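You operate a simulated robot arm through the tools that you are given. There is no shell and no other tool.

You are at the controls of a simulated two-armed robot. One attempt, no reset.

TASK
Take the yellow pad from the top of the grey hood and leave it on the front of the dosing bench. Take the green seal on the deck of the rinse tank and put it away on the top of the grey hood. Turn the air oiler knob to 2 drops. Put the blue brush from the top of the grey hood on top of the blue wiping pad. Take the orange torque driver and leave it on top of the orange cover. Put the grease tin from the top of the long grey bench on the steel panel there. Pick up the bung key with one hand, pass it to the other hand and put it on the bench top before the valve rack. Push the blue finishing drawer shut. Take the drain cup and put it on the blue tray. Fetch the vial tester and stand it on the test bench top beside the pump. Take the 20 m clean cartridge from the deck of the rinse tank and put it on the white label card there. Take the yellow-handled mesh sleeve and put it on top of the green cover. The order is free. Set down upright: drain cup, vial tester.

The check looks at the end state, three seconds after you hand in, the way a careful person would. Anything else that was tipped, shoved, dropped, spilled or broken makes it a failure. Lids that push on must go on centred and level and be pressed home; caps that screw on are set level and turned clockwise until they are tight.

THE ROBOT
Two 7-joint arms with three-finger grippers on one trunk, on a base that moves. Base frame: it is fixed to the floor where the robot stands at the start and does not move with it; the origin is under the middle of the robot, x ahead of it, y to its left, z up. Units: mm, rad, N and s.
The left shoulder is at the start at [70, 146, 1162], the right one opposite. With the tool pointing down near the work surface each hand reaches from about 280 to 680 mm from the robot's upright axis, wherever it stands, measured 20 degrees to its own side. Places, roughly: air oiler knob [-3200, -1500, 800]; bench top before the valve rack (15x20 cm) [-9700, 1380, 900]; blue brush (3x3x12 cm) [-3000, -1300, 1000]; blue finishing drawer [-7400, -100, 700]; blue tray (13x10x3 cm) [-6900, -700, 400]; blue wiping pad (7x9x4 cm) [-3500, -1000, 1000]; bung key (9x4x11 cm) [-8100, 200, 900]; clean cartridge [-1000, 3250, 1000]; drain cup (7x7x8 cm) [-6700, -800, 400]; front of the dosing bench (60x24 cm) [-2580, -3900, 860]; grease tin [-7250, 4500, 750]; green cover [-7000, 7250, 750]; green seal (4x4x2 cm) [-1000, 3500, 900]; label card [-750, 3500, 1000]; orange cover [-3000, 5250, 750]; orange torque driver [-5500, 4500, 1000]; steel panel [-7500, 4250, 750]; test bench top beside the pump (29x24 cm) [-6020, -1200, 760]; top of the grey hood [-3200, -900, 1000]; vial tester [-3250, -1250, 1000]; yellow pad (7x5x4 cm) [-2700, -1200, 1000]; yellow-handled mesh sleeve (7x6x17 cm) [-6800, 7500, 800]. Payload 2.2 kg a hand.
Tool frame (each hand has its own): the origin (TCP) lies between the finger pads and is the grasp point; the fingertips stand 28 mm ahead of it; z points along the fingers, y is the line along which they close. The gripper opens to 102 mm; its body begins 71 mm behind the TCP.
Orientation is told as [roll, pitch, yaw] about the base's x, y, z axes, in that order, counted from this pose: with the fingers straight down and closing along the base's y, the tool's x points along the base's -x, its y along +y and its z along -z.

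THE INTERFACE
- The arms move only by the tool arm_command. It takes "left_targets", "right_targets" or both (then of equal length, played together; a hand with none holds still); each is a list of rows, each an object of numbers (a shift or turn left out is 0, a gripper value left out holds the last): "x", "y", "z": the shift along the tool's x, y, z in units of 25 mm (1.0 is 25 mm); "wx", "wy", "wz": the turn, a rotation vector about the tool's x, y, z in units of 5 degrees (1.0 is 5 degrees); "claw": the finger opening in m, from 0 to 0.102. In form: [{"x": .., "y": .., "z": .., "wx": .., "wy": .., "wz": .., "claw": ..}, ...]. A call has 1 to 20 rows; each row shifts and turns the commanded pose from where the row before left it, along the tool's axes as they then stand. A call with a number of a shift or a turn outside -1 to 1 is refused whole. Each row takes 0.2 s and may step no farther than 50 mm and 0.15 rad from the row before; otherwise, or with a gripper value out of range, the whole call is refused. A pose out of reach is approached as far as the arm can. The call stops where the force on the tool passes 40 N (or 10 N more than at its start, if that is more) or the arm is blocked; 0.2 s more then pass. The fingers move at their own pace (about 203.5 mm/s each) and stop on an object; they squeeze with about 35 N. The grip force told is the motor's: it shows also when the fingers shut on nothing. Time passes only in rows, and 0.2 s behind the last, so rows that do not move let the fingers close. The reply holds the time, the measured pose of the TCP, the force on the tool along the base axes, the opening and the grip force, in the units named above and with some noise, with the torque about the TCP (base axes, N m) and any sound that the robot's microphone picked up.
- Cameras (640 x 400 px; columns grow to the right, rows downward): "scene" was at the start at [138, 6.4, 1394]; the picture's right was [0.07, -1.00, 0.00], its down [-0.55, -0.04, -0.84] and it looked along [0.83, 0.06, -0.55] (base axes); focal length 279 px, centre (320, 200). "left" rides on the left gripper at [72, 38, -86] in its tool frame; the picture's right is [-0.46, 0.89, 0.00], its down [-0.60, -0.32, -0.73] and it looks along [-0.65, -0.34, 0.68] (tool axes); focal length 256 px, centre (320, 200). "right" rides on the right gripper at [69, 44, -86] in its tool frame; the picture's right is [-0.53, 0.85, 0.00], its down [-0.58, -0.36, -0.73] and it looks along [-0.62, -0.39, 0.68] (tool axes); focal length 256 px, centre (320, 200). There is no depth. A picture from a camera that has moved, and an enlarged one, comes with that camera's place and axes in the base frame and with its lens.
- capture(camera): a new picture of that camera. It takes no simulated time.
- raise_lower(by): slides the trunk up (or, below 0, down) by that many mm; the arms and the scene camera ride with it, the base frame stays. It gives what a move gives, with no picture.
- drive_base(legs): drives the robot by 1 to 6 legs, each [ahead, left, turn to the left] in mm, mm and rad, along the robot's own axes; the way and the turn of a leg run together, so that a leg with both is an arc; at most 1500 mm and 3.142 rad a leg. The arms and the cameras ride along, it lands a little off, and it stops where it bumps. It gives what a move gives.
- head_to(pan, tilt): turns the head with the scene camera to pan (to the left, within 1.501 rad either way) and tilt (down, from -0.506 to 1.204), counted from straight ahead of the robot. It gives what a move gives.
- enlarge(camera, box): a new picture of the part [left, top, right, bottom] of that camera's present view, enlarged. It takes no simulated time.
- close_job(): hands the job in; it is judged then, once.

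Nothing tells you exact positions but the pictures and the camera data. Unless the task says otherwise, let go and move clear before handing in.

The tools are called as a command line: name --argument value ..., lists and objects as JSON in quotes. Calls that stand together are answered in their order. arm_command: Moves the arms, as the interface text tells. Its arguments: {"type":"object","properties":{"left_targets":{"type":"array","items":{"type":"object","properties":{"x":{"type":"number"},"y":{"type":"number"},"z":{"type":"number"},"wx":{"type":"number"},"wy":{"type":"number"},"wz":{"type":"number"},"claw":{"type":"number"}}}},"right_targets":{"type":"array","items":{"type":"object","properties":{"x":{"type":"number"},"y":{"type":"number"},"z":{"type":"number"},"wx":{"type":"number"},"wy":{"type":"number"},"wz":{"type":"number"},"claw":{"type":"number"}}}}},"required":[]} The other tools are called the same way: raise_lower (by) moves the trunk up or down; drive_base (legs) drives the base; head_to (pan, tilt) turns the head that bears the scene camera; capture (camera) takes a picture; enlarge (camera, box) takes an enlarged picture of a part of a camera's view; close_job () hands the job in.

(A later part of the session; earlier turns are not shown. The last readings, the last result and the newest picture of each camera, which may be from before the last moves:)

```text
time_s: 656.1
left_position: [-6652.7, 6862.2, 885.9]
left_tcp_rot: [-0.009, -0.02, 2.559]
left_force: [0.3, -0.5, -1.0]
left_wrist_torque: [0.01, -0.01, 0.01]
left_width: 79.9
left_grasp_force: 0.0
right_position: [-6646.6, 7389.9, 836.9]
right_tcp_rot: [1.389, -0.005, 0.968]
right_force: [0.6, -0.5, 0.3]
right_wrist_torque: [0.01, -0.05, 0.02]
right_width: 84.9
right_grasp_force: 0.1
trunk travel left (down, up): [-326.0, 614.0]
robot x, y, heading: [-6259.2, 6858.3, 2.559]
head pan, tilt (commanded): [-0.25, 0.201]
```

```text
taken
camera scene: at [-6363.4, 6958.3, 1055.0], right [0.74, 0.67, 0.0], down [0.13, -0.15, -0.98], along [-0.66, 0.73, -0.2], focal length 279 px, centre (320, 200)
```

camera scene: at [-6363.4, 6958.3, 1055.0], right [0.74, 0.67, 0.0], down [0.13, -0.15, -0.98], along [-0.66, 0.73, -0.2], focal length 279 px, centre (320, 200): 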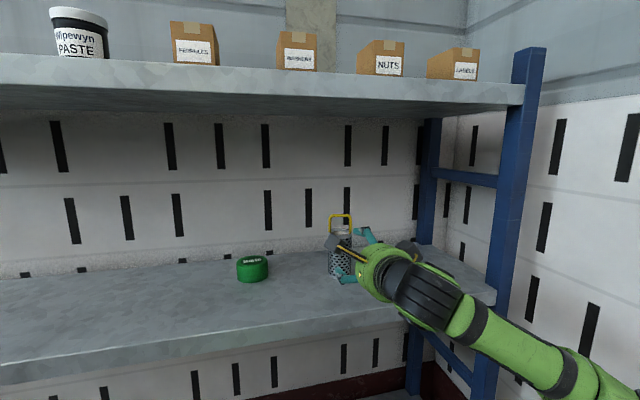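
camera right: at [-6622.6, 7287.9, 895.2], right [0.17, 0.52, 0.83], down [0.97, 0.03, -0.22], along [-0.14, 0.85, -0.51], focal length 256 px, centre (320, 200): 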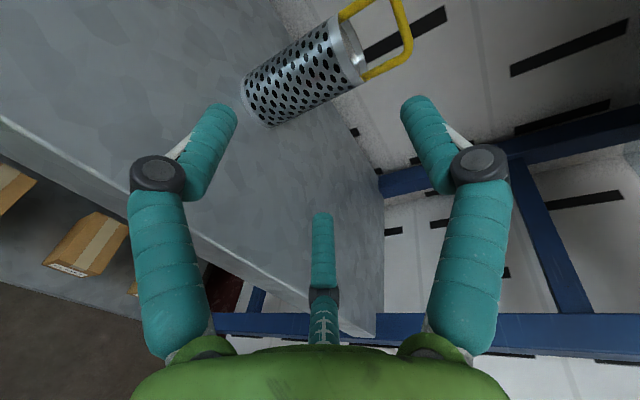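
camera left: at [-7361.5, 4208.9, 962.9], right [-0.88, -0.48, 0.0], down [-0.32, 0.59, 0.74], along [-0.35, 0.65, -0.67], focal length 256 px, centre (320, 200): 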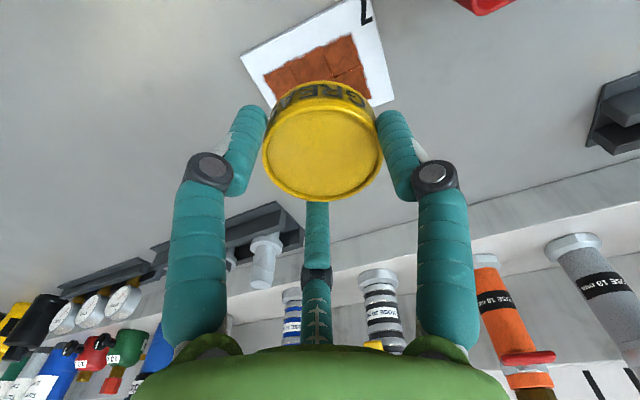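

Wrist and scene views together say the shelf is lower (~718) and the sleeve ~25 mm further. I lower 25 mm and advance 80 mm, then check again.

raise_lower --by -25

drive_base --legs '[[70, 0, 0]]'

capture --camera "right"

enlarge --camera "scene" --box '[220, 180, 420, 320]'

```text
time_s: 656.8
left_position: [-6652.0, 6860.7, 860.9]
left_tcp_rot: [-0.009, -0.017, 2.56]
left_force: [0.2, -0.4, 0.3]
left_wrist_torque: [0.0, 0.0, -0.04]
left_width: 80.0
left_grasp_force: 0.1
right_position: [-6647.6, 7389.2, 811.1]
right_tcp_rot: [1.387, -0.007, 0.969]
right_force: [0.1, -0.3, 0.2]
right_wrist_torque: [0.03, -0.01, 0.05]
right_width: 84.9
right_grasp_force: 0.0
trunk travel left (down, up): [-301.0, 639.0]
robot x, y, heading: [-6257.4, 6859.1, 2.56]
head pan, tilt (commanded): [-0.25, 0.201]
```

```text
time_s: 657.8
left_position: [-6710.1, 6898.8, 860.6]
left_tcp_rot: [-0.008, -0.017, 2.561]
left_force: [-0.7, 0.2, 0.5]
left_wrist_torque: [-0.01, -0.01, -0.02]
left_width: 79.9
left_grasp_force: 0.1
right_position: [-6704.3, 7427.8, 811.3]
right_tcp_rot: [1.387, -0.003, 0.969]
right_force: [-0.1, 0.7, 0.7]
right_wrist_torque: [0.03, 0.02, 0.01]
right_width: 85.0
right_grasp_force: 0.1
trunk travel left (down, up): [-301.0, 639.0]
robot x, y, heading: [-6315.3, 6901.3, 2.56]
head pan, tilt (commanded): [-0.25, 0.201]
```

```text
taken
camera right: at [-6679.8, 7325.7, 870.1], right [0.17, 0.52, 0.83], down [0.97, 0.03, -0.22], along [-0.14, 0.85, -0.51], focal length 256 px, centre (320, 200)
```

right: 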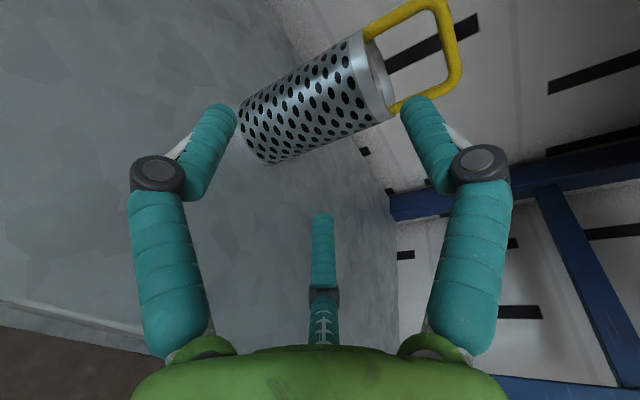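

```text
2.86 times, centred on (320, 250) of scene
camera zoom: at [-6421.1, 6996.4, 1029.9], right [0.74, 0.67, 0.0], down [0.13, -0.15, -0.98], along [-0.66, 0.73, -0.2], focal length 798 px, centre (320, 57)
```

zoom: 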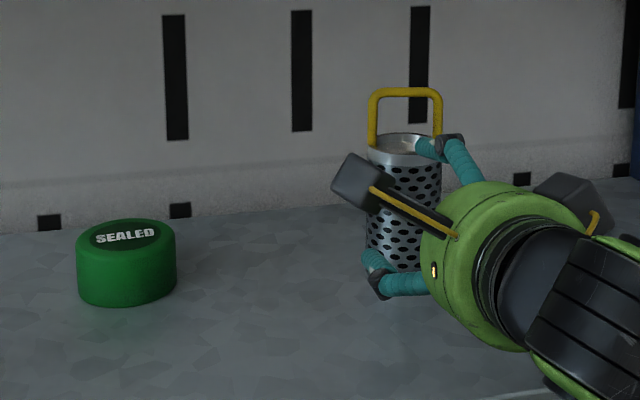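

Refined: shelf ≈720, body top ≈836, handle bar ≈875; hand height should be ≈804. I lower 7 mm and advance 45 mm.

raise_lower --by -7

drive_base --legs '[[42, 0, 0]]'

capture --camera "right"

enlarge --camera "scene" --box '[280, 180, 420, 320]'

```text
time_s: 658.4
left_position: [-6710.6, 6898.8, 853.7]
left_tcp_rot: [-0.009, -0.019, 2.563]
left_force: [0.2, 0.5, -0.3]
left_wrist_torque: [-0.02, -0.01, 0.01]
left_width: 80.0
left_grasp_force: 0.1
right_position: [-6702.5, 7426.8, 804.4]
right_tcp_rot: [1.387, -0.006, 0.968]
right_force: [-0.2, 0.1, 1.1]
right_wrist_torque: [0.01, 0.03, 0.0]
right_width: 84.8
right_grasp_force: 0.1
trunk travel left (down, up): [-294.0, 646.0]
robot x, y, heading: [-6317.1, 6898.4, 2.564]
head pan, tilt (commanded): [-0.25, 0.201]
```

```text
time_s: 659.2
left_position: [-6746.4, 6922.7, 854.1]
left_tcp_rot: [-0.01, -0.017, 2.561]
left_force: [-0.4, 0.1, 0.4]
left_wrist_torque: [-0.03, 0.0, -0.01]
left_width: 79.8
left_grasp_force: 0.0
right_position: [-6740.2, 7450.3, 805.0]
right_tcp_rot: [1.386, -0.006, 0.967]
right_force: [-0.8, 0.9, 0.1]
right_wrist_torque: [0.0, -0.02, 0.01]
right_width: 84.8
right_grasp_force: 0.1
trunk travel left (down, up): [-294.0, 646.0]
robot x, y, heading: [-6350.1, 6920.9, 2.559]
head pan, tilt (commanded): [-0.25, 0.201]
```

```text
taken
camera right: at [-6715.3, 7349.2, 863.1], right [0.17, 0.52, 0.83], down [0.97, 0.03, -0.22], along [-0.14, 0.85, -0.51], focal length 256 px, centre (320, 200)
```

right: 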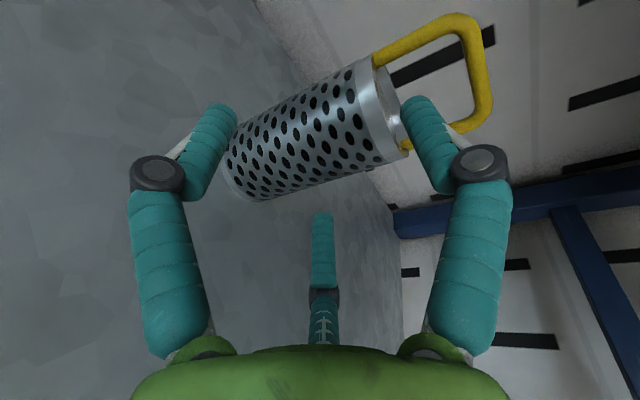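

```text
2.86 times, centred on (350, 250) of scene
camera zoom: at [-6456.6, 7019.9, 1022.9], right [0.74, 0.67, 0.0], down [0.13, -0.15, -0.98], along [-0.66, 0.73, -0.2], focal length 798 px, centre (234, 57)
```

zoom: 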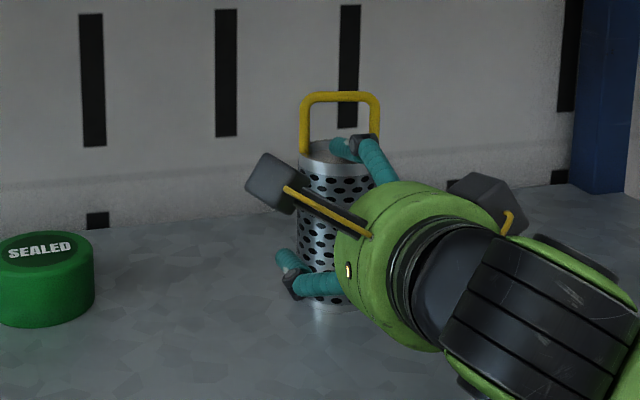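

The top finger passes between the handle's sides, over the rim. I advance the last 37 mm.

drive_base --legs '[[37, 0, 0]]'

capture --camera "right"

enlarge --camera "scene" --box '[280, 180, 420, 320]'

```text
time_s: 660.1
left_position: [-6777.7, 6942.1, 854.4]
left_tcp_rot: [-0.009, -0.019, 2.56]
left_force: [-0.5, 0.6, -0.5]
left_wrist_torque: [-0.03, -0.04, 0.01]
left_width: 80.0
left_grasp_force: 0.0
right_position: [-6770.2, 7470.3, 804.3]
right_tcp_rot: [1.385, -0.004, 0.97]
right_force: [-0.1, -0.2, -1.1]
right_wrist_torque: [0.02, 0.02, -0.01]
right_width: 85.1
right_grasp_force: 0.0
trunk travel left (down, up): [-294.0, 646.0]
robot x, y, heading: [-6381.5, 6942.3, 2.558]
head pan, tilt (commanded): [-0.25, 0.201]
```

```text
taken
camera right: at [-6745.9, 7369.2, 863.0], right [0.17, 0.52, 0.83], down [0.97, 0.03, -0.22], along [-0.14, 0.85, -0.51], focal length 256 px, centre (320, 200)
```

right: 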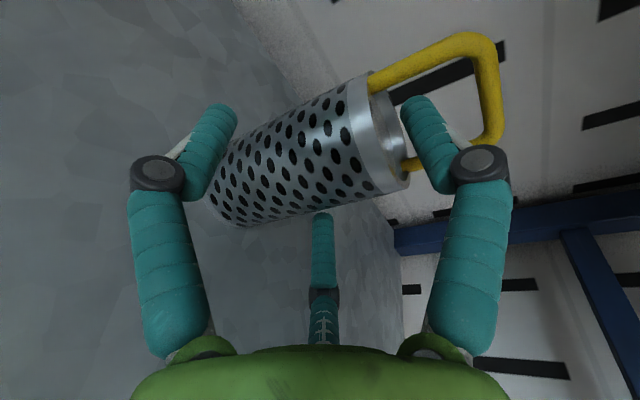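

```text
2.86 times, centred on (350, 250) of scene
camera zoom: at [-6487.1, 7040.0, 1022.9], right [0.74, 0.67, 0.0], down [0.13, -0.15, -0.98], along [-0.66, 0.73, -0.2], focal length 798 px, centre (234, 57)
```

zoom: 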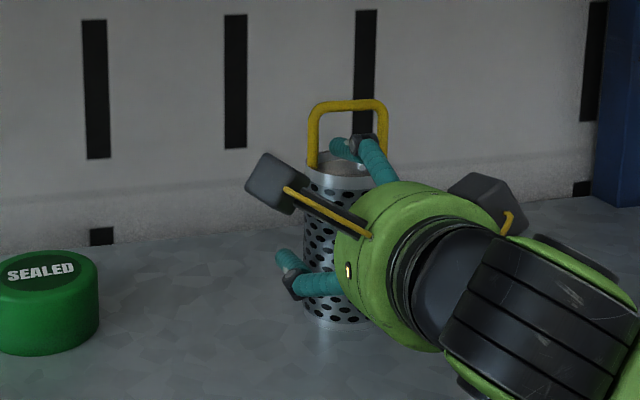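

About 15 mm more to go for a full finger hold.

drive_base --legs '[[17, 0, 0]]'

capture --camera "right"

```text
time_s: 660.9
left_position: [-6791.2, 6952.3, 853.7]
left_tcp_rot: [-0.008, -0.02, 2.561]
left_force: [-1.6, 0.6, 0.1]
left_wrist_torque: [-0.02, -0.01, -0.03]
left_width: 80.1
left_grasp_force: 0.1
right_position: [-6783.2, 7480.0, 803.9]
right_tcp_rot: [1.386, -0.007, 0.967]
right_force: [0.3, 0.2, -0.3]
right_wrist_torque: [-0.02, 0.0, -0.01]
right_width: 85.1
right_grasp_force: 0.0
trunk travel left (down, up): [-294.0, 646.0]
robot x, y, heading: [-6396.9, 6952.2, 2.554]
head pan, tilt (commanded): [-0.25, 0.201]
```

```text
taken
camera right: at [-6759.7, 7378.4, 863.1], right [0.17, 0.52, 0.83], down [0.97, 0.03, -0.22], along [-0.14, 0.85, -0.51], focal length 256 px, centre (320, 200)
```

right: 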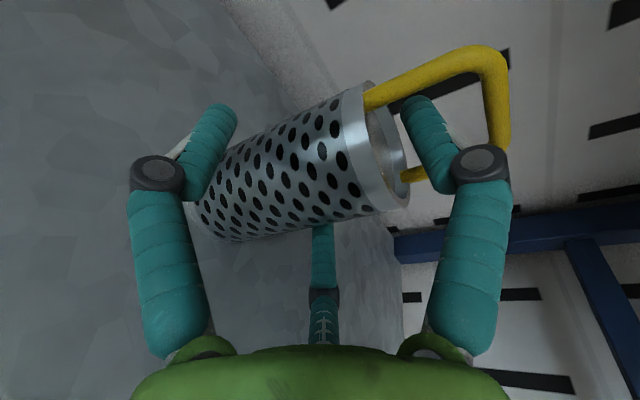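

The sleeve is well inside the hand. I close gradually.

arm_command --right_targets '[{"claw": 0.078}, {"claw": 0.073}, {"claw": 0.068}, {}]'

capture --camera "right"

```text
time_s: 661.9
left_position: [-6790.6, 6951.6, 854.6]
left_tcp_rot: [-0.011, -0.02, 2.562]
left_force: [0.2, 1.2, -1.4]
left_wrist_torque: [0.01, -0.02, 0.0]
left_width: 80.1
left_grasp_force: 0.0
right_position: [-6784.4, 7480.5, 805.1]
right_tcp_rot: [1.387, -0.006, 0.966]
right_force: [1.5, -0.1, 1.3]
right_wrist_torque: [0.0, 0.04, -0.02]
right_width: 69.6
right_grasp_force: 34.9
trunk travel left (down, up): [-294.0, 646.0]
robot x, y, heading: [-6395.9, 6950.0, 2.563]
head pan, tilt (commanded): [-0.25, 0.201]
```

```text
taken
camera right: at [-6759.1, 7378.1, 863.9], right [0.17, 0.52, 0.83], down [0.97, 0.03, -0.22], along [-0.14, 0.85, -0.5], focal length 256 px, centre (320, 200)
```

right: 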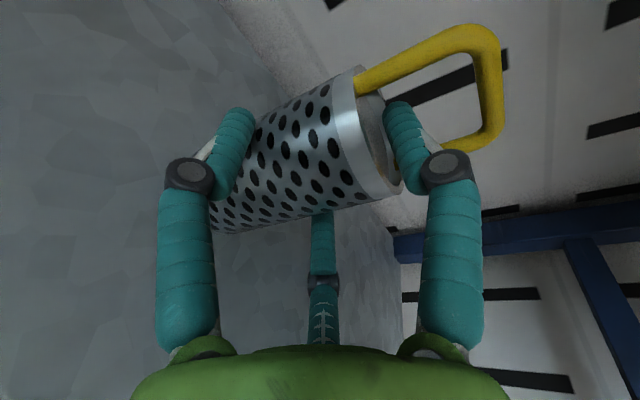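

Gripped at 70 mm. I firm the grip and lift with the trunk 75 mm.

arm_command --right_targets '[{"claw": 0.05}, {"claw": 0.03}, {"claw": 0.0}, {}]'

raise_lower --by 40

capture --camera "right"

enlarge --camera "scene" --box '[240, 150, 440, 330]'

```text
time_s: 662.9
left_position: [-6790.0, 6952.3, 854.3]
left_tcp_rot: [-0.007, -0.02, 2.56]
left_force: [0.9, -0.5, -0.8]
left_wrist_torque: [-0.01, 0.01, 0.01]
left_width: 80.2
left_grasp_force: 0.1
right_position: [-6783.8, 7479.4, 805.4]
right_tcp_rot: [1.389, -0.008, 0.967]
right_force: [0.6, 1.7, 3.7]
right_wrist_torque: [0.11, 0.21, -0.06]
right_width: 69.1
right_grasp_force: 35.0
trunk travel left (down, up): [-294.0, 646.0]
robot x, y, heading: [-6397.5, 6954.0, 2.555]
head pan, tilt (commanded): [-0.25, 0.201]
```

```text
time_s: 663.7
left_position: [-6790.0, 6952.0, 893.0]
left_tcp_rot: [-0.009, -0.017, 2.563]
left_force: [0.5, 0.6, -0.3]
left_wrist_torque: [0.02, 0.01, 0.01]
left_width: 79.8
left_grasp_force: 0.0
right_position: [-6784.7, 7480.0, 843.9]
right_tcp_rot: [1.387, -0.005, 0.967]
right_force: [0.9, 0.8, -2.9]
right_wrist_torque: [-0.05, -0.06, 0.03]
right_width: 69.0
right_grasp_force: 34.9
trunk travel left (down, up): [-334.0, 606.0]
robot x, y, heading: [-6394.4, 6954.6, 2.559]
head pan, tilt (commanded): [-0.25, 0.201]
```

```text
taken
camera right: at [-6759.9, 7378.5, 902.7], right [0.17, 0.52, 0.83], down [0.97, 0.03, -0.22], along [-0.14, 0.85, -0.51], focal length 256 px, centre (320, 200)
```

right: 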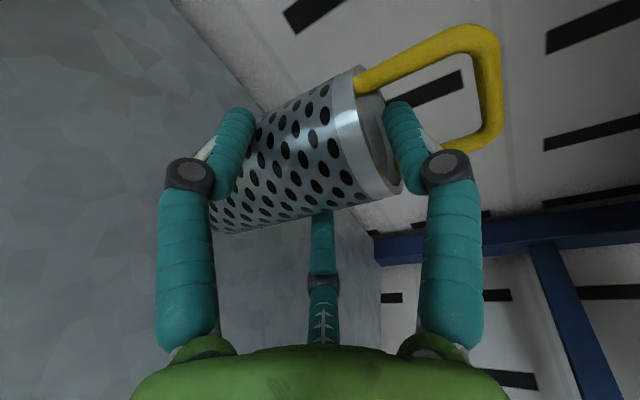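

```text
2.22 times, centred on (340, 240) of scene
camera zoom: at [-6501.0, 7049.4, 1063.0], right [0.74, 0.67, 0.0], down [0.13, -0.15, -0.98], along [-0.66, 0.73, -0.2], focal length 621 px, centre (276, 111)
```

zoom: 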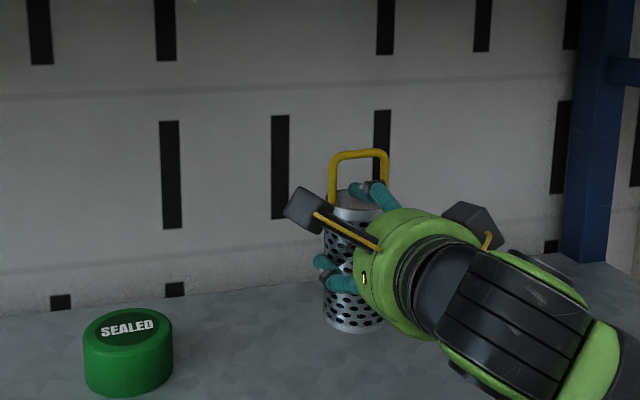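

Lifted. Cover centre ≈ (-6934, 7330), top ≈765. I raise 42 mm more and strafe left 205 mm, ahead 22 mm.

raise_lower --by 42

drive_base --legs '[[0, 205, 0], [22, 0, 0]]'

capture --camera "right"

head_to --pan -0.25 --tilt 0.35

enlarge --camera "scene" --box '[240, 150, 440, 330]'

```text
time_s: 664.6
left_position: [-6790.7, 6952.0, 936.4]
left_tcp_rot: [-0.008, -0.017, 2.562]
left_force: [-0.4, -0.4, 0.0]
left_wrist_torque: [-0.02, -0.01, 0.0]
left_width: 79.9
left_grasp_force: 0.1
right_position: [-6784.6, 7480.5, 885.9]
right_tcp_rot: [1.386, -0.006, 0.97]
right_force: [-0.4, 0.2, -3.2]
right_wrist_torque: [-0.05, -0.04, 0.01]
right_width: 69.1
right_grasp_force: 34.6
trunk travel left (down, up): [-376.0, 564.0]
robot x, y, heading: [-6396.3, 6955.2, 2.554]
head pan, tilt (commanded): [-0.25, 0.201]
```

```text
time_s: 666.6
left_position: [-6921.6, 6791.3, 936.1]
left_tcp_rot: [-0.009, -0.018, 2.57]
left_force: [-0.4, 0.2, -0.3]
left_wrist_torque: [-0.01, -0.05, -0.01]
left_width: 80.2
left_grasp_force: 0.0
right_position: [-6917.8, 7319.5, 885.1]
right_tcp_rot: [1.387, -0.006, 0.973]
right_force: [-0.1, -0.2, -2.7]
right_wrist_torque: [-0.01, -0.04, 0.01]
right_width: 69.1
right_grasp_force: 35.0
trunk travel left (down, up): [-376.0, 564.0]
robot x, y, heading: [-6525.4, 6791.2, 2.56]
head pan, tilt (commanded): [-0.25, 0.201]
```

```text
taken
camera right: at [-6892.9, 7217.6, 944.8], right [0.17, 0.53, 0.83], down [0.97, 0.04, -0.22], along [-0.15, 0.85, -0.51], focal length 256 px, centre (320, 200)
```

right: 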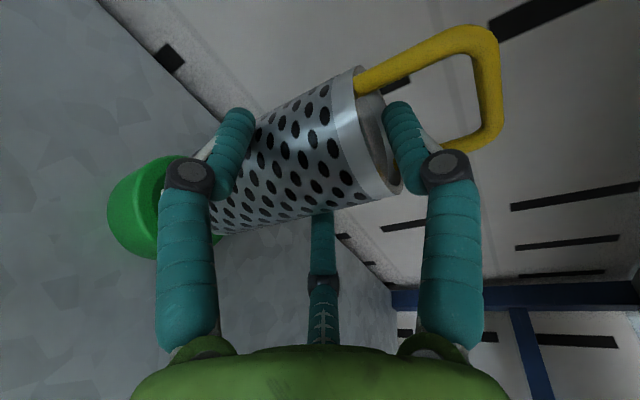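

```text
time_s: 667.3
left_position: [-6919.9, 6790.4, 935.6]
left_tcp_rot: [-0.009, -0.019, 2.566]
left_force: [1.3, 0.7, 0.2]
left_wrist_torque: [0.01, 0.0, -0.02]
left_width: 80.2
left_grasp_force: 0.1
right_position: [-6917.4, 7319.4, 885.7]
right_tcp_rot: [1.385, -0.004, 0.973]
right_force: [0.4, -0.5, -3.1]
right_wrist_torque: [-0.04, -0.05, -0.01]
right_width: 69.2
right_grasp_force: 35.2
trunk travel left (down, up): [-376.0, 564.0]
robot x, y, heading: [-6526.1, 6793.1, 2.561]
head pan, tilt (commanded): [-0.25, 0.351]
```

```text
2.22 times, centred on (340, 240) of scene
camera zoom: at [-6631.6, 6889.6, 1091.0], right [0.74, 0.68, 0.0], down [0.23, -0.25, -0.94], along [-0.64, 0.69, -0.34], focal length 621 px, centre (276, 111)
```

zoom: 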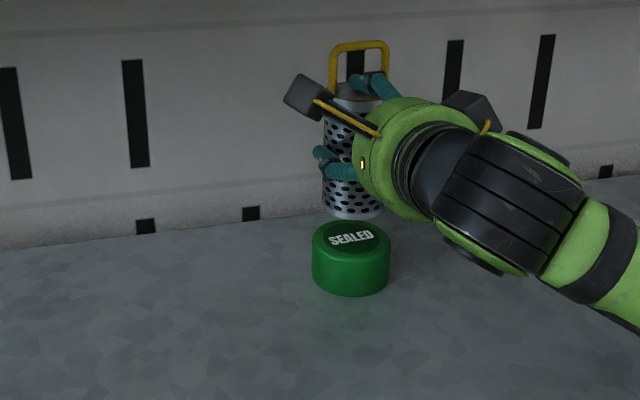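

The sleeve hangs almost exactly over the cover. I nudge 6 mm ahead and lower 27 mm, then check.

arm_command --right_targets '[{"z": 0.236, "y": 0.043, "x": -0.1}, {}]'

raise_lower --by -27

enlarge --camera "scene" --box '[280, 170, 400, 290]'

```text
time_s: 667.9
left_position: [-6920.5, 6790.5, 936.7]
left_tcp_rot: [-0.009, -0.018, 2.567]
left_force: [-0.3, -0.3, 0.0]
left_wrist_torque: [0.01, 0.02, 0.0]
left_width: 80.0
left_grasp_force: 0.0
right_position: [-6920.4, 7323.4, 886.6]
right_tcp_rot: [1.385, -0.006, 0.975]
right_force: [-0.1, 0.4, -1.9]
right_wrist_torque: [-0.06, -0.06, 0.0]
right_width: 69.4
right_grasp_force: 35.1
trunk travel left (down, up): [-376.0, 564.0]
robot x, y, heading: [-6526.1, 6792.3, 2.564]
head pan, tilt (commanded): [-0.25, 0.351]
```

```text
time_s: 668.6
left_position: [-6919.3, 6789.8, 908.4]
left_tcp_rot: [-0.007, -0.019, 2.567]
left_force: [0.3, 0.3, 0.7]
left_wrist_torque: [-0.02, 0.01, -0.02]
left_width: 80.0
left_grasp_force: 0.0
right_position: [-6920.6, 7324.3, 860.3]
right_tcp_rot: [1.388, -0.006, 0.974]
right_force: [0.6, -0.4, -3.3]
right_wrist_torque: [-0.03, -0.05, -0.03]
right_width: 68.9
right_grasp_force: 35.1
trunk travel left (down, up): [-349.0, 591.0]
robot x, y, heading: [-6528.5, 6792.3, 2.564]
head pan, tilt (commanded): [-0.25, 0.351]
```

```text
3.33 times, centred on (340, 230) of scene
camera zoom: at [-6631.4, 6889.5, 1064.0], right [0.74, 0.68, 0.0], down [0.23, -0.25, -0.94], along [-0.64, 0.69, -0.34], focal length 932 px, centre (253, 100)
```

zoom: 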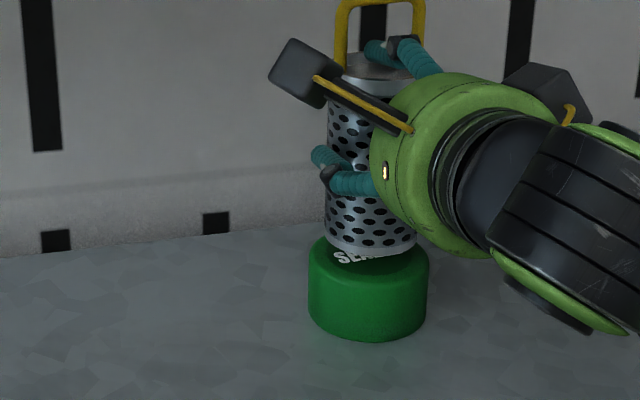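

Well aligned. I lower in small steps to contact.

raise_lower --by -5

raise_lower --by -3

```text
time_s: 669.1
left_position: [-6919.6, 6791.2, 903.7]
left_tcp_rot: [-0.009, -0.02, 2.569]
left_force: [-0.9, 0.7, 0.1]
left_wrist_torque: [0.0, -0.02, 0.01]
left_width: 80.0
left_grasp_force: 0.0
right_position: [-6919.7, 7325.3, 855.2]
right_tcp_rot: [1.387, -0.005, 0.974]
right_force: [-1.0, 1.5, -2.7]
right_wrist_torque: [-0.03, -0.04, -0.02]
right_width: 68.9
right_grasp_force: 34.7
trunk travel left (down, up): [-344.0, 596.0]
robot x, y, heading: [-6523.3, 6793.7, 2.567]
head pan, tilt (commanded): [-0.25, 0.351]
```

```text
time_s: 669.7
left_position: [-6920.2, 6790.6, 899.3]
left_tcp_rot: [-0.009, -0.018, 2.568]
left_force: [-0.6, 0.7, 1.0]
left_wrist_torque: [0.03, -0.02, 0.02]
left_width: 79.9
left_grasp_force: 0.2
right_position: [-6920.5, 7325.7, 851.1]
right_tcp_rot: [1.386, -0.005, 0.974]
right_force: [-0.2, -0.5, -3.1]
right_wrist_torque: [-0.06, -0.07, -0.01]
right_width: 69.3
right_grasp_force: 34.8
trunk travel left (down, up): [-341.0, 599.0]
robot x, y, heading: [-6528.1, 6790.3, 2.562]
head pan, tilt (commanded): [-0.25, 0.351]
```

raise_lower --by -3

enlarge --camera "scene" --box '[280, 170, 400, 290]'

```text
time_s: 670.2
left_position: [-6920.0, 6790.0, 898.6]
left_tcp_rot: [-0.01, -0.019, 2.568]
left_force: [-0.5, 0.8, 0.3]
left_wrist_torque: [0.0, 0.0, 0.02]
left_width: 79.6
left_grasp_force: 0.2
right_position: [-6920.1, 7325.4, 849.2]
right_tcp_rot: [1.387, -0.006, 0.973]
right_force: [0.1, 0.5, -2.1]
right_wrist_torque: [-0.04, -0.08, 0.02]
right_width: 69.1
right_grasp_force: 34.8
trunk travel left (down, up): [-338.0, 602.0]
robot x, y, heading: [-6527.9, 6793.8, 2.565]
head pan, tilt (commanded): [-0.25, 0.351]
```

```text
3.33 times, centred on (340, 230) of scene
camera zoom: at [-6631.6, 6889.6, 1053.0], right [0.74, 0.68, 0.0], down [0.23, -0.25, -0.94], along [-0.64, 0.69, -0.34], focal length 932 px, centre (253, 100)
```

zoom: 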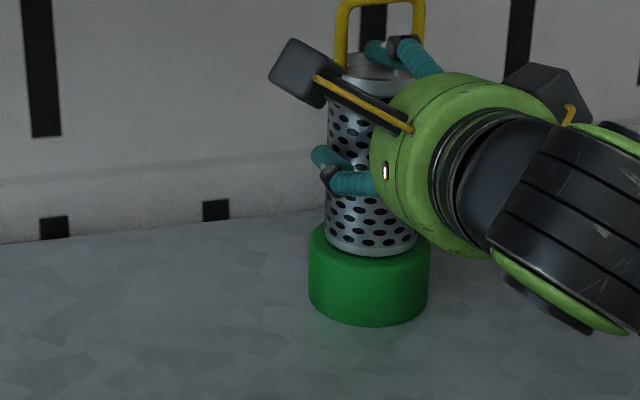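

raise_lower --by -2

raise_lower --by -2

```text
time_s: 670.7
left_position: [-6920.3, 6790.9, 894.6]
left_tcp_rot: [-0.009, -0.021, 2.568]
left_force: [-0.5, -1.1, 0.1]
left_wrist_torque: [0.03, 0.01, -0.01]
left_width: 79.9
left_grasp_force: 0.0
right_position: [-6919.7, 7326.3, 848.5]
right_tcp_rot: [1.39, -0.006, 0.975]
right_force: [-0.4, 0.7, -0.7]
right_wrist_torque: [0.07, 0.04, -0.04]
right_width: 69.0
right_grasp_force: 35.0
trunk travel left (down, up): [-336.0, 604.0]
robot x, y, heading: [-6529.5, 6787.6, 2.568]
head pan, tilt (commanded): [-0.25, 0.351]
```

```text
time_s: 671.2
left_position: [-6920.0, 6789.1, 893.6]
left_tcp_rot: [-0.009, -0.02, 2.567]
left_force: [0.0, -1.4, -0.8]
left_wrist_torque: [-0.02, 0.0, 0.02]
left_width: 79.9
left_grasp_force: 0.0
right_position: [-6919.4, 7324.1, 847.4]
right_tcp_rot: [1.391, -0.005, 0.975]
right_force: [-2.6, 1.7, 5.4]
right_wrist_torque: [0.2, 0.16, -0.02]
right_width: 68.9
right_grasp_force: 35.2
trunk travel left (down, up): [-334.0, 606.0]
robot x, y, heading: [-6525.6, 6795.3, 2.563]
head pan, tilt (commanded): [-0.25, 0.351]
```

Contact (5 N). I open the hand and check that the sleeve stands before withdrawing.

arm_command --right_targets '[{"claw": 0.073}, {"claw": 0.077}, {"claw": 0.081}, {"claw": 0.084}, {}]'

capture --camera "right"

enlarge --camera "scene" --box '[280, 150, 400, 290]'

```text
time_s: 672.4
left_position: [-6920.8, 6790.7, 894.1]
left_tcp_rot: [-0.009, -0.02, 2.568]
left_force: [-0.3, -0.1, 0.5]
left_wrist_torque: [-0.02, 0.02, -0.04]
left_width: 79.8
left_grasp_force: 0.0
right_position: [-6921.3, 7324.4, 845.5]
right_tcp_rot: [1.388, -0.006, 0.974]
right_force: [0.2, 0.9, 0.3]
right_wrist_torque: [0.0, 0.0, -0.01]
right_width: 84.0
right_grasp_force: 0.1
trunk travel left (down, up): [-334.0, 606.0]
robot x, y, heading: [-6529.8, 6793.7, 2.561]
head pan, tilt (commanded): [-0.25, 0.351]
```

```text
taken
camera right: at [-6895.5, 7222.9, 903.9], right [0.17, 0.53, 0.83], down [0.97, 0.04, -0.22], along [-0.15, 0.85, -0.51], focal length 256 px, centre (320, 200)
```

right: 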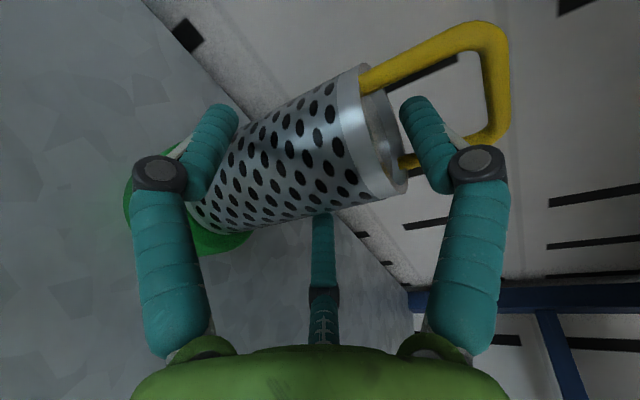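

```text
2.86 times, centred on (340, 220) of scene
camera zoom: at [-6631.4, 6889.3, 1049.0], right [0.74, 0.68, 0.0], down [0.23, -0.25, -0.94], along [-0.64, 0.69, -0.34], focal length 798 px, centre (263, 143)
```

zoom: 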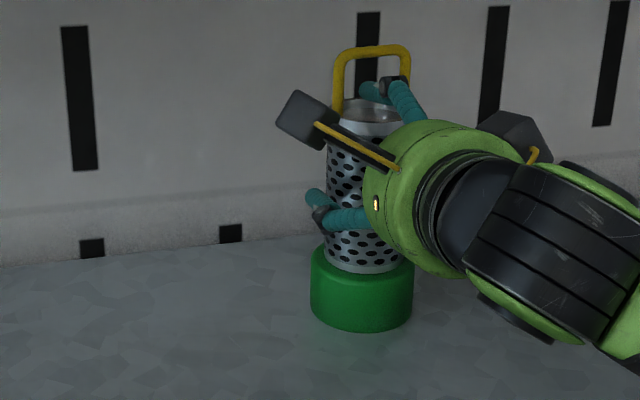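

It stands centred on the cover. I withdraw straight back 40 mm and check.

drive_base --legs '[[-40, 0, 0]]'

capture --camera "right"

```text
time_s: 673.3
left_position: [-6886.7, 6767.7, 893.5]
left_tcp_rot: [-0.009, -0.018, 2.567]
left_force: [0.3, 0.2, 0.8]
left_wrist_torque: [0.01, 0.01, -0.01]
left_width: 79.9
left_grasp_force: 0.0
right_position: [-6888.4, 7302.5, 846.0]
right_tcp_rot: [1.388, -0.006, 0.974]
right_force: [0.0, -0.9, -0.4]
right_wrist_torque: [-0.04, -0.02, 0.01]
right_width: 84.2
right_grasp_force: 0.1
trunk travel left (down, up): [-334.0, 606.0]
robot x, y, heading: [-6491.6, 6772.1, 2.566]
head pan, tilt (commanded): [-0.25, 0.351]
```

```text
taken
camera right: at [-6861.7, 7200.7, 904.4], right [0.17, 0.52, 0.83], down [0.97, 0.04, -0.22], along [-0.15, 0.85, -0.5], focal length 256 px, centre (320, 200)
```

right: 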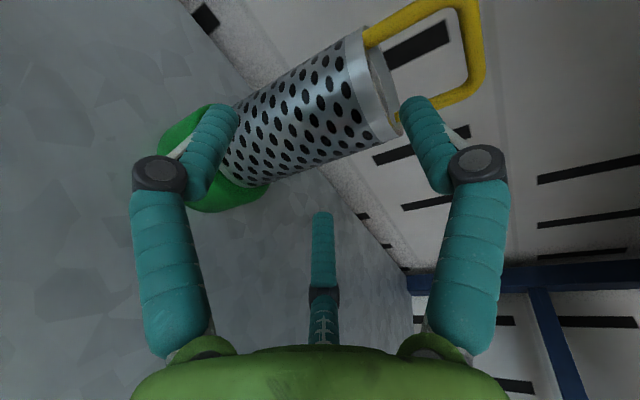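

The sleeve stays put while the hand leaves. I withdraw fully.

drive_base --legs '[[-60, 0, 0], [-350, 0, 0]]'

enlarge --camera "scene" --box '[220, 130, 400, 290]'

```text
time_s: 676.2
left_position: [-6539.2, 6543.9, 893.0]
left_tcp_rot: [-0.008, -0.019, 2.561]
left_force: [-0.4, -0.3, 0.4]
left_wrist_torque: [0.01, 0.02, -0.01]
left_width: 80.2
left_grasp_force: 0.0
right_position: [-6537.5, 7077.4, 844.3]
right_tcp_rot: [1.386, -0.006, 0.967]
right_force: [-0.7, 1.0, -0.1]
right_wrist_torque: [-0.01, -0.01, -0.03]
right_width: 84.0
right_grasp_force: 0.1
trunk travel left (down, up): [-334.0, 606.0]
robot x, y, heading: [-6147.1, 6544.0, 2.559]
head pan, tilt (commanded): [-0.25, 0.351]
```

```text
2.50 times, centred on (310, 210) of scene
camera zoom: at [-6250.4, 6640.7, 1049.1], right [0.74, 0.67, 0.0], down [0.23, -0.25, -0.94], along [-0.63, 0.7, -0.34], focal length 699 px, centre (345, 175)
```

zoom: 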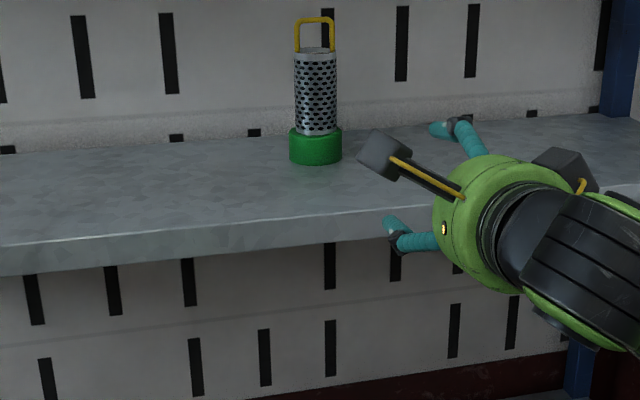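

The sleeve stands on the green cover. Last task: the orange torque driver. I restore the right hand, raise the trunk, and look toward (-5500, 4500).

raise_lower --by 300

arm_command --right_targets '[{"wx": 1}, {"wx": 1}, {"wx": 1}, {"wx": 1}, {"wx": 1}, {"wx": 1}, {"wx": 1}, {"wx": 1}, {"wx": 1}, {"wx": 1}, {"wx": 1}, {"wx": 1}, {"wx": 1}, {"wx": 1}, {"wx": 1}, {"wx": 0.9}, {}]'

arm_command --right_targets '[{"wz": -1}, {"wz": -1}, {"wz": -1}, {"wz": -1}, {"wz": -1}, {"wz": -1}, {"wz": -1}, {"wz": -1}, {"wz": -1}, {"wz": -1}, {"wz": -1}, {"wz": -1}, {"wz": -1}, {"wz": -1}, {"wz": -1}, {"wz": -1}, {"wz": -1}, {"wz": -1}, {}]'

raise_lower --by 300

drive_base --legs '[[-250, 200, 0], [0, 0, 3.14]]'

head_to --pan -0.3 --tilt 0.3

capture --camera "scene"

```text
time_s: 679.2
left_position: [-6540.2, 6544.2, 1193.3]
left_tcp_rot: [-0.008, -0.018, 2.56]
left_force: [-0.8, -0.7, 0.2]
left_wrist_torque: [-0.01, 0.02, -0.01]
left_width: 80.0
left_grasp_force: 0.1
right_position: [-6537.8, 7078.5, 1145.1]
right_tcp_rot: [1.386, -0.005, 0.966]
right_force: [0.0, 0.0, 1.0]
right_wrist_torque: [0.01, 0.03, 0.03]
right_width: 83.9
right_grasp_force: 0.1
trunk travel left (down, up): [-634.0, 306.0]
robot x, y, heading: [-6145.4, 6540.6, 2.553]
head pan, tilt (commanded): [-0.25, 0.351]
```

```text
time_s: 682.8
left_position: [-6541.2, 6543.5, 1195.3]
left_tcp_rot: [-0.009, -0.019, 2.562]
left_force: [-0.3, -0.8, -0.4]
left_wrist_torque: [-0.01, -0.01, 0.0]
left_width: 80.2
left_grasp_force: 0.0
right_position: [-6517.4, 7062.9, 1134.8]
right_tcp_rot: [0.006, -0.01, 0.975]
right_force: [-0.7, 1.3, -0.6]
right_wrist_torque: [0.0, 0.01, 0.01]
right_width: 84.2
right_grasp_force: 0.1
right hand out of reach, approached as far as the arm can: row 15, 16
trunk travel left (down, up): [-634.0, 306.0]
robot x, y, heading: [-6146.1, 6547.7, 2.557]
head pan, tilt (commanded): [-0.25, 0.351]
```

```text
time_s: 686.8
left_position: [-6539.4, 6543.2, 1193.7]
left_tcp_rot: [-0.008, -0.019, 2.562]
left_force: [-0.5, -0.1, -0.1]
left_wrist_torque: [0.01, -0.02, -0.01]
left_width: 79.9
left_grasp_force: 0.0
right_position: [-6516.0, 7064.1, 1134.7]
right_tcp_rot: [-0.006, -0.001, 2.54]
right_force: [-1.1, 0.6, -0.4]
right_wrist_torque: [-0.04, -0.01, -0.01]
right_width: 84.0
right_grasp_force: 0.1
trunk travel left (down, up): [-634.0, 306.0]
robot x, y, heading: [-6145.6, 6545.5, 2.557]
head pan, tilt (commanded): [-0.25, 0.351]
```

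```text
time_s: 689.8
left_position: [-6540.8, 6543.5, 1493.4]
left_tcp_rot: [-0.008, -0.019, 2.561]
left_force: [0.6, 0.9, 0.3]
left_wrist_torque: [0.0, -0.01, 0.01]
left_width: 79.8
left_grasp_force: 0.1
right_position: [-6516.5, 7063.7, 1434.7]
right_tcp_rot: [-0.006, -0.003, 2.536]
right_force: [0.3, -0.5, 0.2]
right_wrist_torque: [0.04, -0.01, 0.0]
right_width: 84.1
right_grasp_force: 0.1
trunk travel left (down, up): [-934.0, 6.0]
robot x, y, heading: [-6145.4, 6545.1, 2.561]
head pan, tilt (commanded): [-0.25, 0.351]
```

```text
time_s: 699.3
left_position: [-5654.5, 6242.5, 1492.7]
left_tcp_rot: [-0.009, -0.02, -0.577]
left_force: [-0.7, -0.1, 0.0]
left_wrist_torque: [-0.03, -0.03, 0.01]
left_width: 80.0
left_grasp_force: 0.0
right_position: [-5674.1, 5720.3, 1434.8]
right_tcp_rot: [-0.005, -0.002, -0.598]
right_force: [-0.2, -0.2, 0.0]
right_wrist_torque: [-0.02, -0.04, -0.03]
right_width: 84.2
right_grasp_force: 0.2
trunk travel left (down, up): [-934.0, 6.0]
robot x, y, heading: [-6045.6, 6238.9, -0.577]
head pan, tilt (commanded): [-0.25, 0.351]
```

```text
time_s: 699.9
left_position: [-5652.6, 6240.5, 1494.3]
left_tcp_rot: [-0.008, -0.02, -0.574]
left_force: [0.7, -0.3, 0.3]
left_wrist_torque: [0.0, 0.03, 0.02]
left_width: 79.9
left_grasp_force: 0.0
right_position: [-5672.6, 5721.3, 1434.3]
right_tcp_rot: [-0.004, -0.001, -0.597]
right_force: [0.0, -0.5, -0.7]
right_wrist_torque: [0.0, -0.04, 0.0]
right_width: 84.0
right_grasp_force: 0.0
trunk travel left (down, up): [-934.0, 6.0]
robot x, y, heading: [-6048.7, 6239.5, -0.583]
head pan, tilt (commanded): [-0.3, 0.3]
```

```text
taken
camera scene: at [-5946.5, 6139.5, 1653.7], right [-0.77, -0.64, 0.0], down [-0.19, 0.23, -0.96], along [0.61, -0.74, -0.3], focal length 279 px, centre (320, 200)
```

scene: 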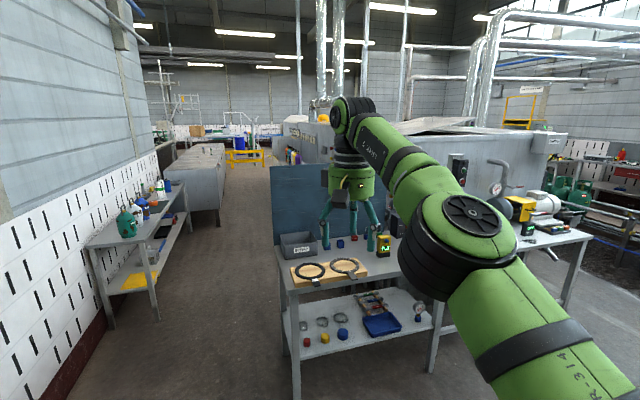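

The tables to the east are in view; the left wall bench should hold the orange cover. The driver is hidden by my right arm, so I turn right a bit and look again.

drive_base --legs '[[0, 0, -0.6]]'

head_to --pan 0.05 --tilt 0.35

capture --camera "scene"

enlarge --camera "scene" --box '[180, 160, 460, 335]'

```text
time_s: 702.0
left_position: [-5718.5, 6018.4, 1493.4]
left_tcp_rot: [-0.01, -0.02, -1.176]
left_force: [-0.7, -0.3, 0.1]
left_wrist_torque: [-0.01, -0.01, 0.02]
left_width: 80.1
left_grasp_force: 0.1
right_position: [-6029.8, 5601.2, 1434.5]
right_tcp_rot: [-0.006, -0.001, -1.2]
right_force: [0.0, 0.0, 1.3]
right_wrist_torque: [0.02, 0.01, -0.01]
right_width: 84.0
right_grasp_force: 0.1
trunk travel left (down, up): [-934.0, 6.0]
robot x, y, heading: [-6047.3, 6238.0, -1.177]
head pan, tilt (commanded): [-0.3, 0.3]
```

```text
time_s: 702.8
left_position: [-5719.2, 6018.8, 1493.3]
left_tcp_rot: [-0.008, -0.019, -1.175]
left_force: [-0.5, -0.5, 0.5]
left_wrist_torque: [0.08, 0.03, -0.02]
left_width: 80.2
left_grasp_force: 0.1
right_position: [-6031.7, 5601.5, 1434.0]
right_tcp_rot: [-0.004, -0.001, -1.198]
right_force: [0.6, 0.6, -0.4]
right_wrist_torque: [0.0, 0.01, -0.01]
right_width: 84.2
right_grasp_force: 0.1
trunk travel left (down, up): [-934.0, 6.0]
robot x, y, heading: [-6048.8, 6237.0, -1.179]
head pan, tilt (commanded): [0.051, 0.351]
```

```text
taken
camera scene: at [-5989.1, 6108.4, 1649.1], right [-0.9, -0.43, 0.0], down [-0.15, 0.31, -0.94], along [0.4, -0.85, -0.34], focal length 279 px, centre (320, 200)
```

scene: 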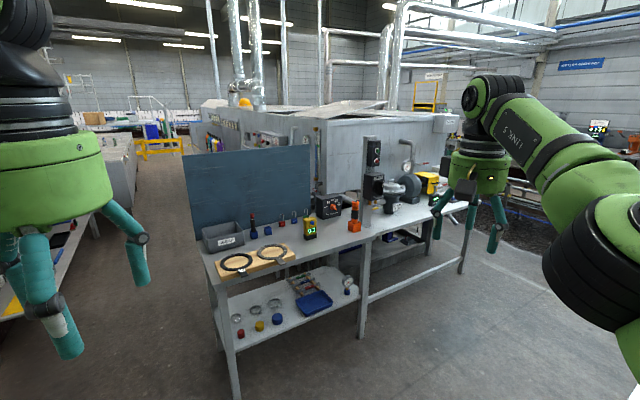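

```text
2.29 times, centred on (320, 248) of scene
camera zoom: at [-5989.1, 6108.4, 1649.1], right [-0.9, -0.43, 0.0], down [-0.15, 0.31, -0.94], along [0.4, -0.85, -0.34], focal length 639 px, centre (320, 91)
```

zoom: 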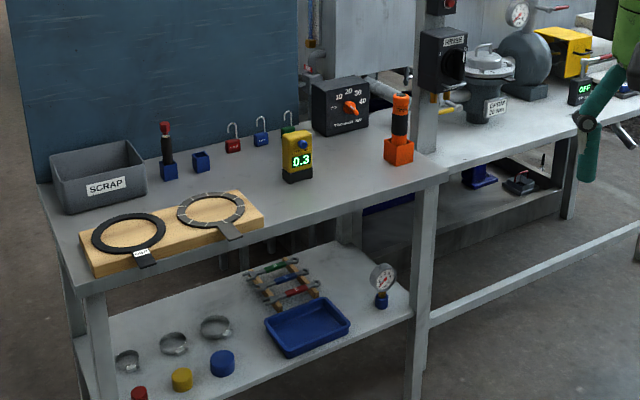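

The orange torque driver stands on the table's front right part at about (-5541, 4690). I turn to face that table and drive to it.

drive_base --legs '[[0, 0, 0.552], [700, -800, 0]]'

head_to --pan -0.15 --tilt 0.65

capture --camera "scene"

```text
time_s: 709.8
left_position: [-5539.6, 5179.0, 1494.3]
left_tcp_rot: [-0.011, -0.019, -0.603]
left_force: [-0.6, 0.4, -0.4]
left_wrist_torque: [-0.02, 0.0, 0.01]
left_width: 80.1
left_grasp_force: 0.1
right_position: [-5575.7, 4659.6, 1435.4]
right_tcp_rot: [-0.007, -0.002, -0.624]
right_force: [-0.2, -0.1, 0.8]
right_wrist_torque: [-0.05, 0.01, -0.01]
right_width: 84.2
right_grasp_force: 0.1
trunk travel left (down, up): [-934.0, 6.0]
robot x, y, heading: [-5932.3, 5182.1, -0.608]
head pan, tilt (commanded): [0.051, 0.351]
```

```text
time_s: 710.6
left_position: [-5538.9, 5176.5, 1494.9]
left_tcp_rot: [-0.01, -0.021, -0.602]
left_force: [-0.6, 1.0, 0.5]
left_wrist_torque: [-0.03, 0.01, 0.01]
left_width: 80.3
left_grasp_force: 0.1
right_position: [-5574.2, 4658.2, 1435.0]
right_tcp_rot: [-0.005, -0.002, -0.624]
right_force: [0.2, -0.4, 0.5]
right_wrist_torque: [-0.04, 0.01, 0.01]
right_width: 84.2
right_grasp_force: 0.1
trunk travel left (down, up): [-934.0, 6.0]
robot x, y, heading: [-5933.1, 5183.2, -0.61]
head pan, tilt (commanded): [-0.15, 0.649]
```

```text
taken
camera scene: at [-5830.2, 5097.4, 1622.1], right [-0.69, -0.73, 0.0], down [-0.44, 0.41, -0.8], along [0.58, -0.55, -0.6], focal length 279 px, centre (320, 200)
```

scene: 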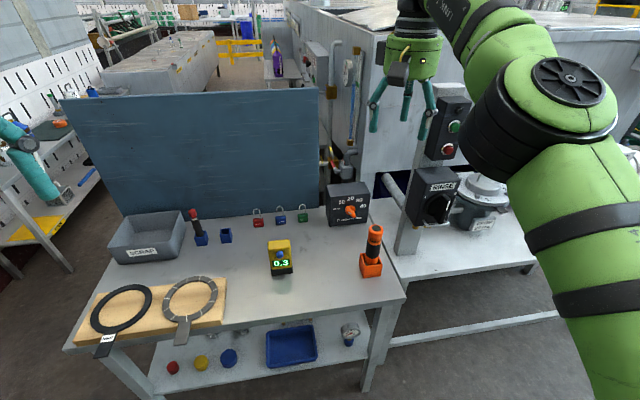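

enlarge --camera "scene" --box '[320, 190, 440, 300]'

enlarge --camera "scene" --box '[160, 190, 280, 300]'

```text
3.64 times, centred on (380, 245) of scene
camera zoom: at [-5830.2, 5097.4, 1622.1], right [-0.69, -0.73, 0.0], down [-0.44, 0.41, -0.8], along [0.58, -0.55, -0.6], focal length 1016 px, centre (102, 36)
```

zoom: 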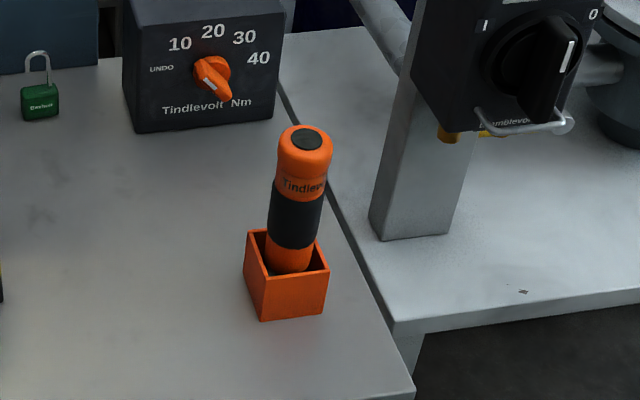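

```text
3.64 times, centred on (220, 245) of scene
camera zoom: at [-5830.2, 5097.4, 1622.1], right [-0.69, -0.73, 0.0], down [-0.44, 0.41, -0.8], along [0.58, -0.55, -0.6], focal length 1016 px, centre (684, 36)
```

zoom: 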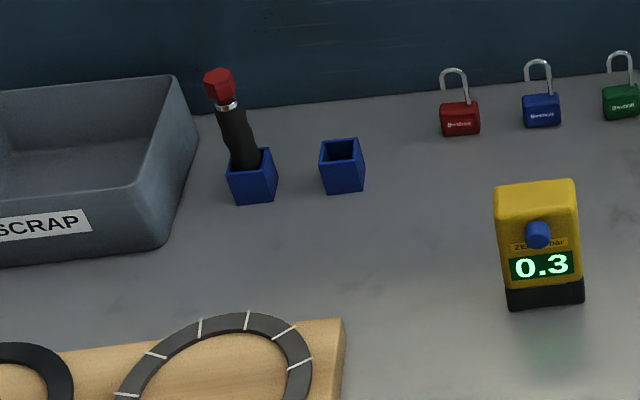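

The driver stands loose in an open orange holder box. I move 100 mm ahead and 130 mm right, then bring the right hand over it.

drive_base --legs '[[100, -130, 0]]'

head_to --pan -0.15 --tilt 0.85

capture --camera "scene"

enlarge --camera "scene" --box '[270, 130, 410, 240]'

```text
time_s: 712.0
left_position: [-5531.4, 5018.3, 1493.4]
left_tcp_rot: [-0.014, -0.022, -0.607]
left_force: [-0.7, 0.4, 0.6]
left_wrist_torque: [-0.05, -0.01, -0.02]
left_width: 79.8
left_grasp_force: 0.0
right_position: [-5568.3, 4500.3, 1436.2]
right_tcp_rot: [-0.008, -0.003, -0.628]
right_force: [-0.1, 0.7, 0.4]
right_wrist_torque: [-0.01, 0.02, 0.01]
right_width: 84.2
right_grasp_force: 0.1
trunk travel left (down, up): [-934.0, 6.0]
robot x, y, heading: [-5923.1, 5028.9, -0.61]
head pan, tilt (commanded): [-0.15, 0.649]
```

```text
time_s: 712.8
left_position: [-5532.2, 5016.0, 1493.5]
left_tcp_rot: [-0.01, -0.019, -0.608]
left_force: [0.5, 0.0, 0.1]
left_wrist_torque: [-0.01, -0.03, 0.01]
left_width: 80.0
left_grasp_force: 0.0
right_position: [-5569.0, 4496.1, 1434.2]
right_tcp_rot: [-0.005, -0.001, -0.627]
right_force: [0.6, 0.1, 1.4]
right_wrist_torque: [-0.01, 0.0, 0.02]
right_width: 84.2
right_grasp_force: 0.0
trunk travel left (down, up): [-934.0, 6.0]
robot x, y, heading: [-5925.5, 5022.6, -0.609]
head pan, tilt (commanded): [-0.15, 0.85]
```

```text
taken
camera scene: at [-5828.6, 4942.7, 1605.5], right [-0.69, -0.72, 0.0], down [-0.54, 0.52, -0.66], along [0.48, -0.46, -0.75], focal length 279 px, centre (320, 200)
```

scene: 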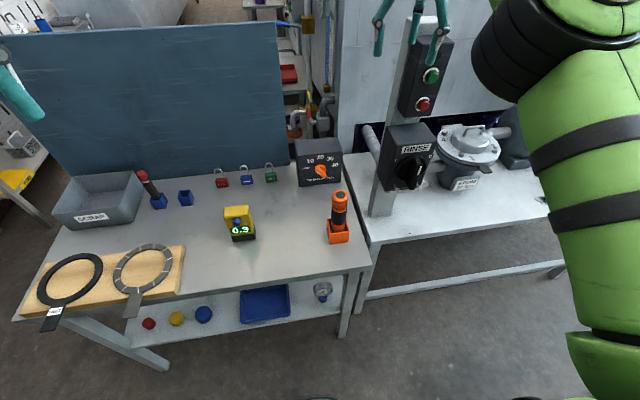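

```text
3.64 times, centred on (340, 185) of scene
camera zoom: at [-5828.6, 4942.7, 1605.5], right [-0.69, -0.72, 0.0], down [-0.54, 0.52, -0.66], along [0.48, -0.46, -0.75], focal length 1016 px, centre (247, 254)
```

zoom: 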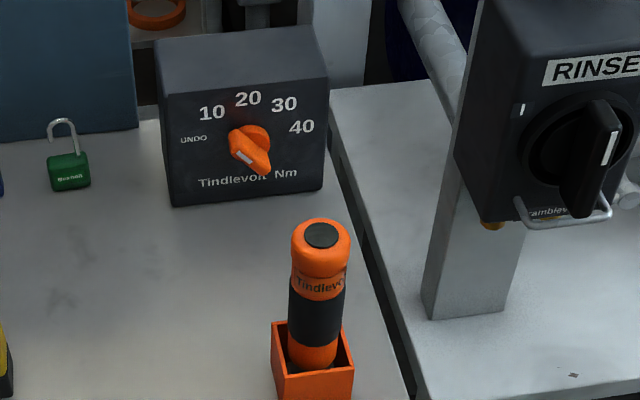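

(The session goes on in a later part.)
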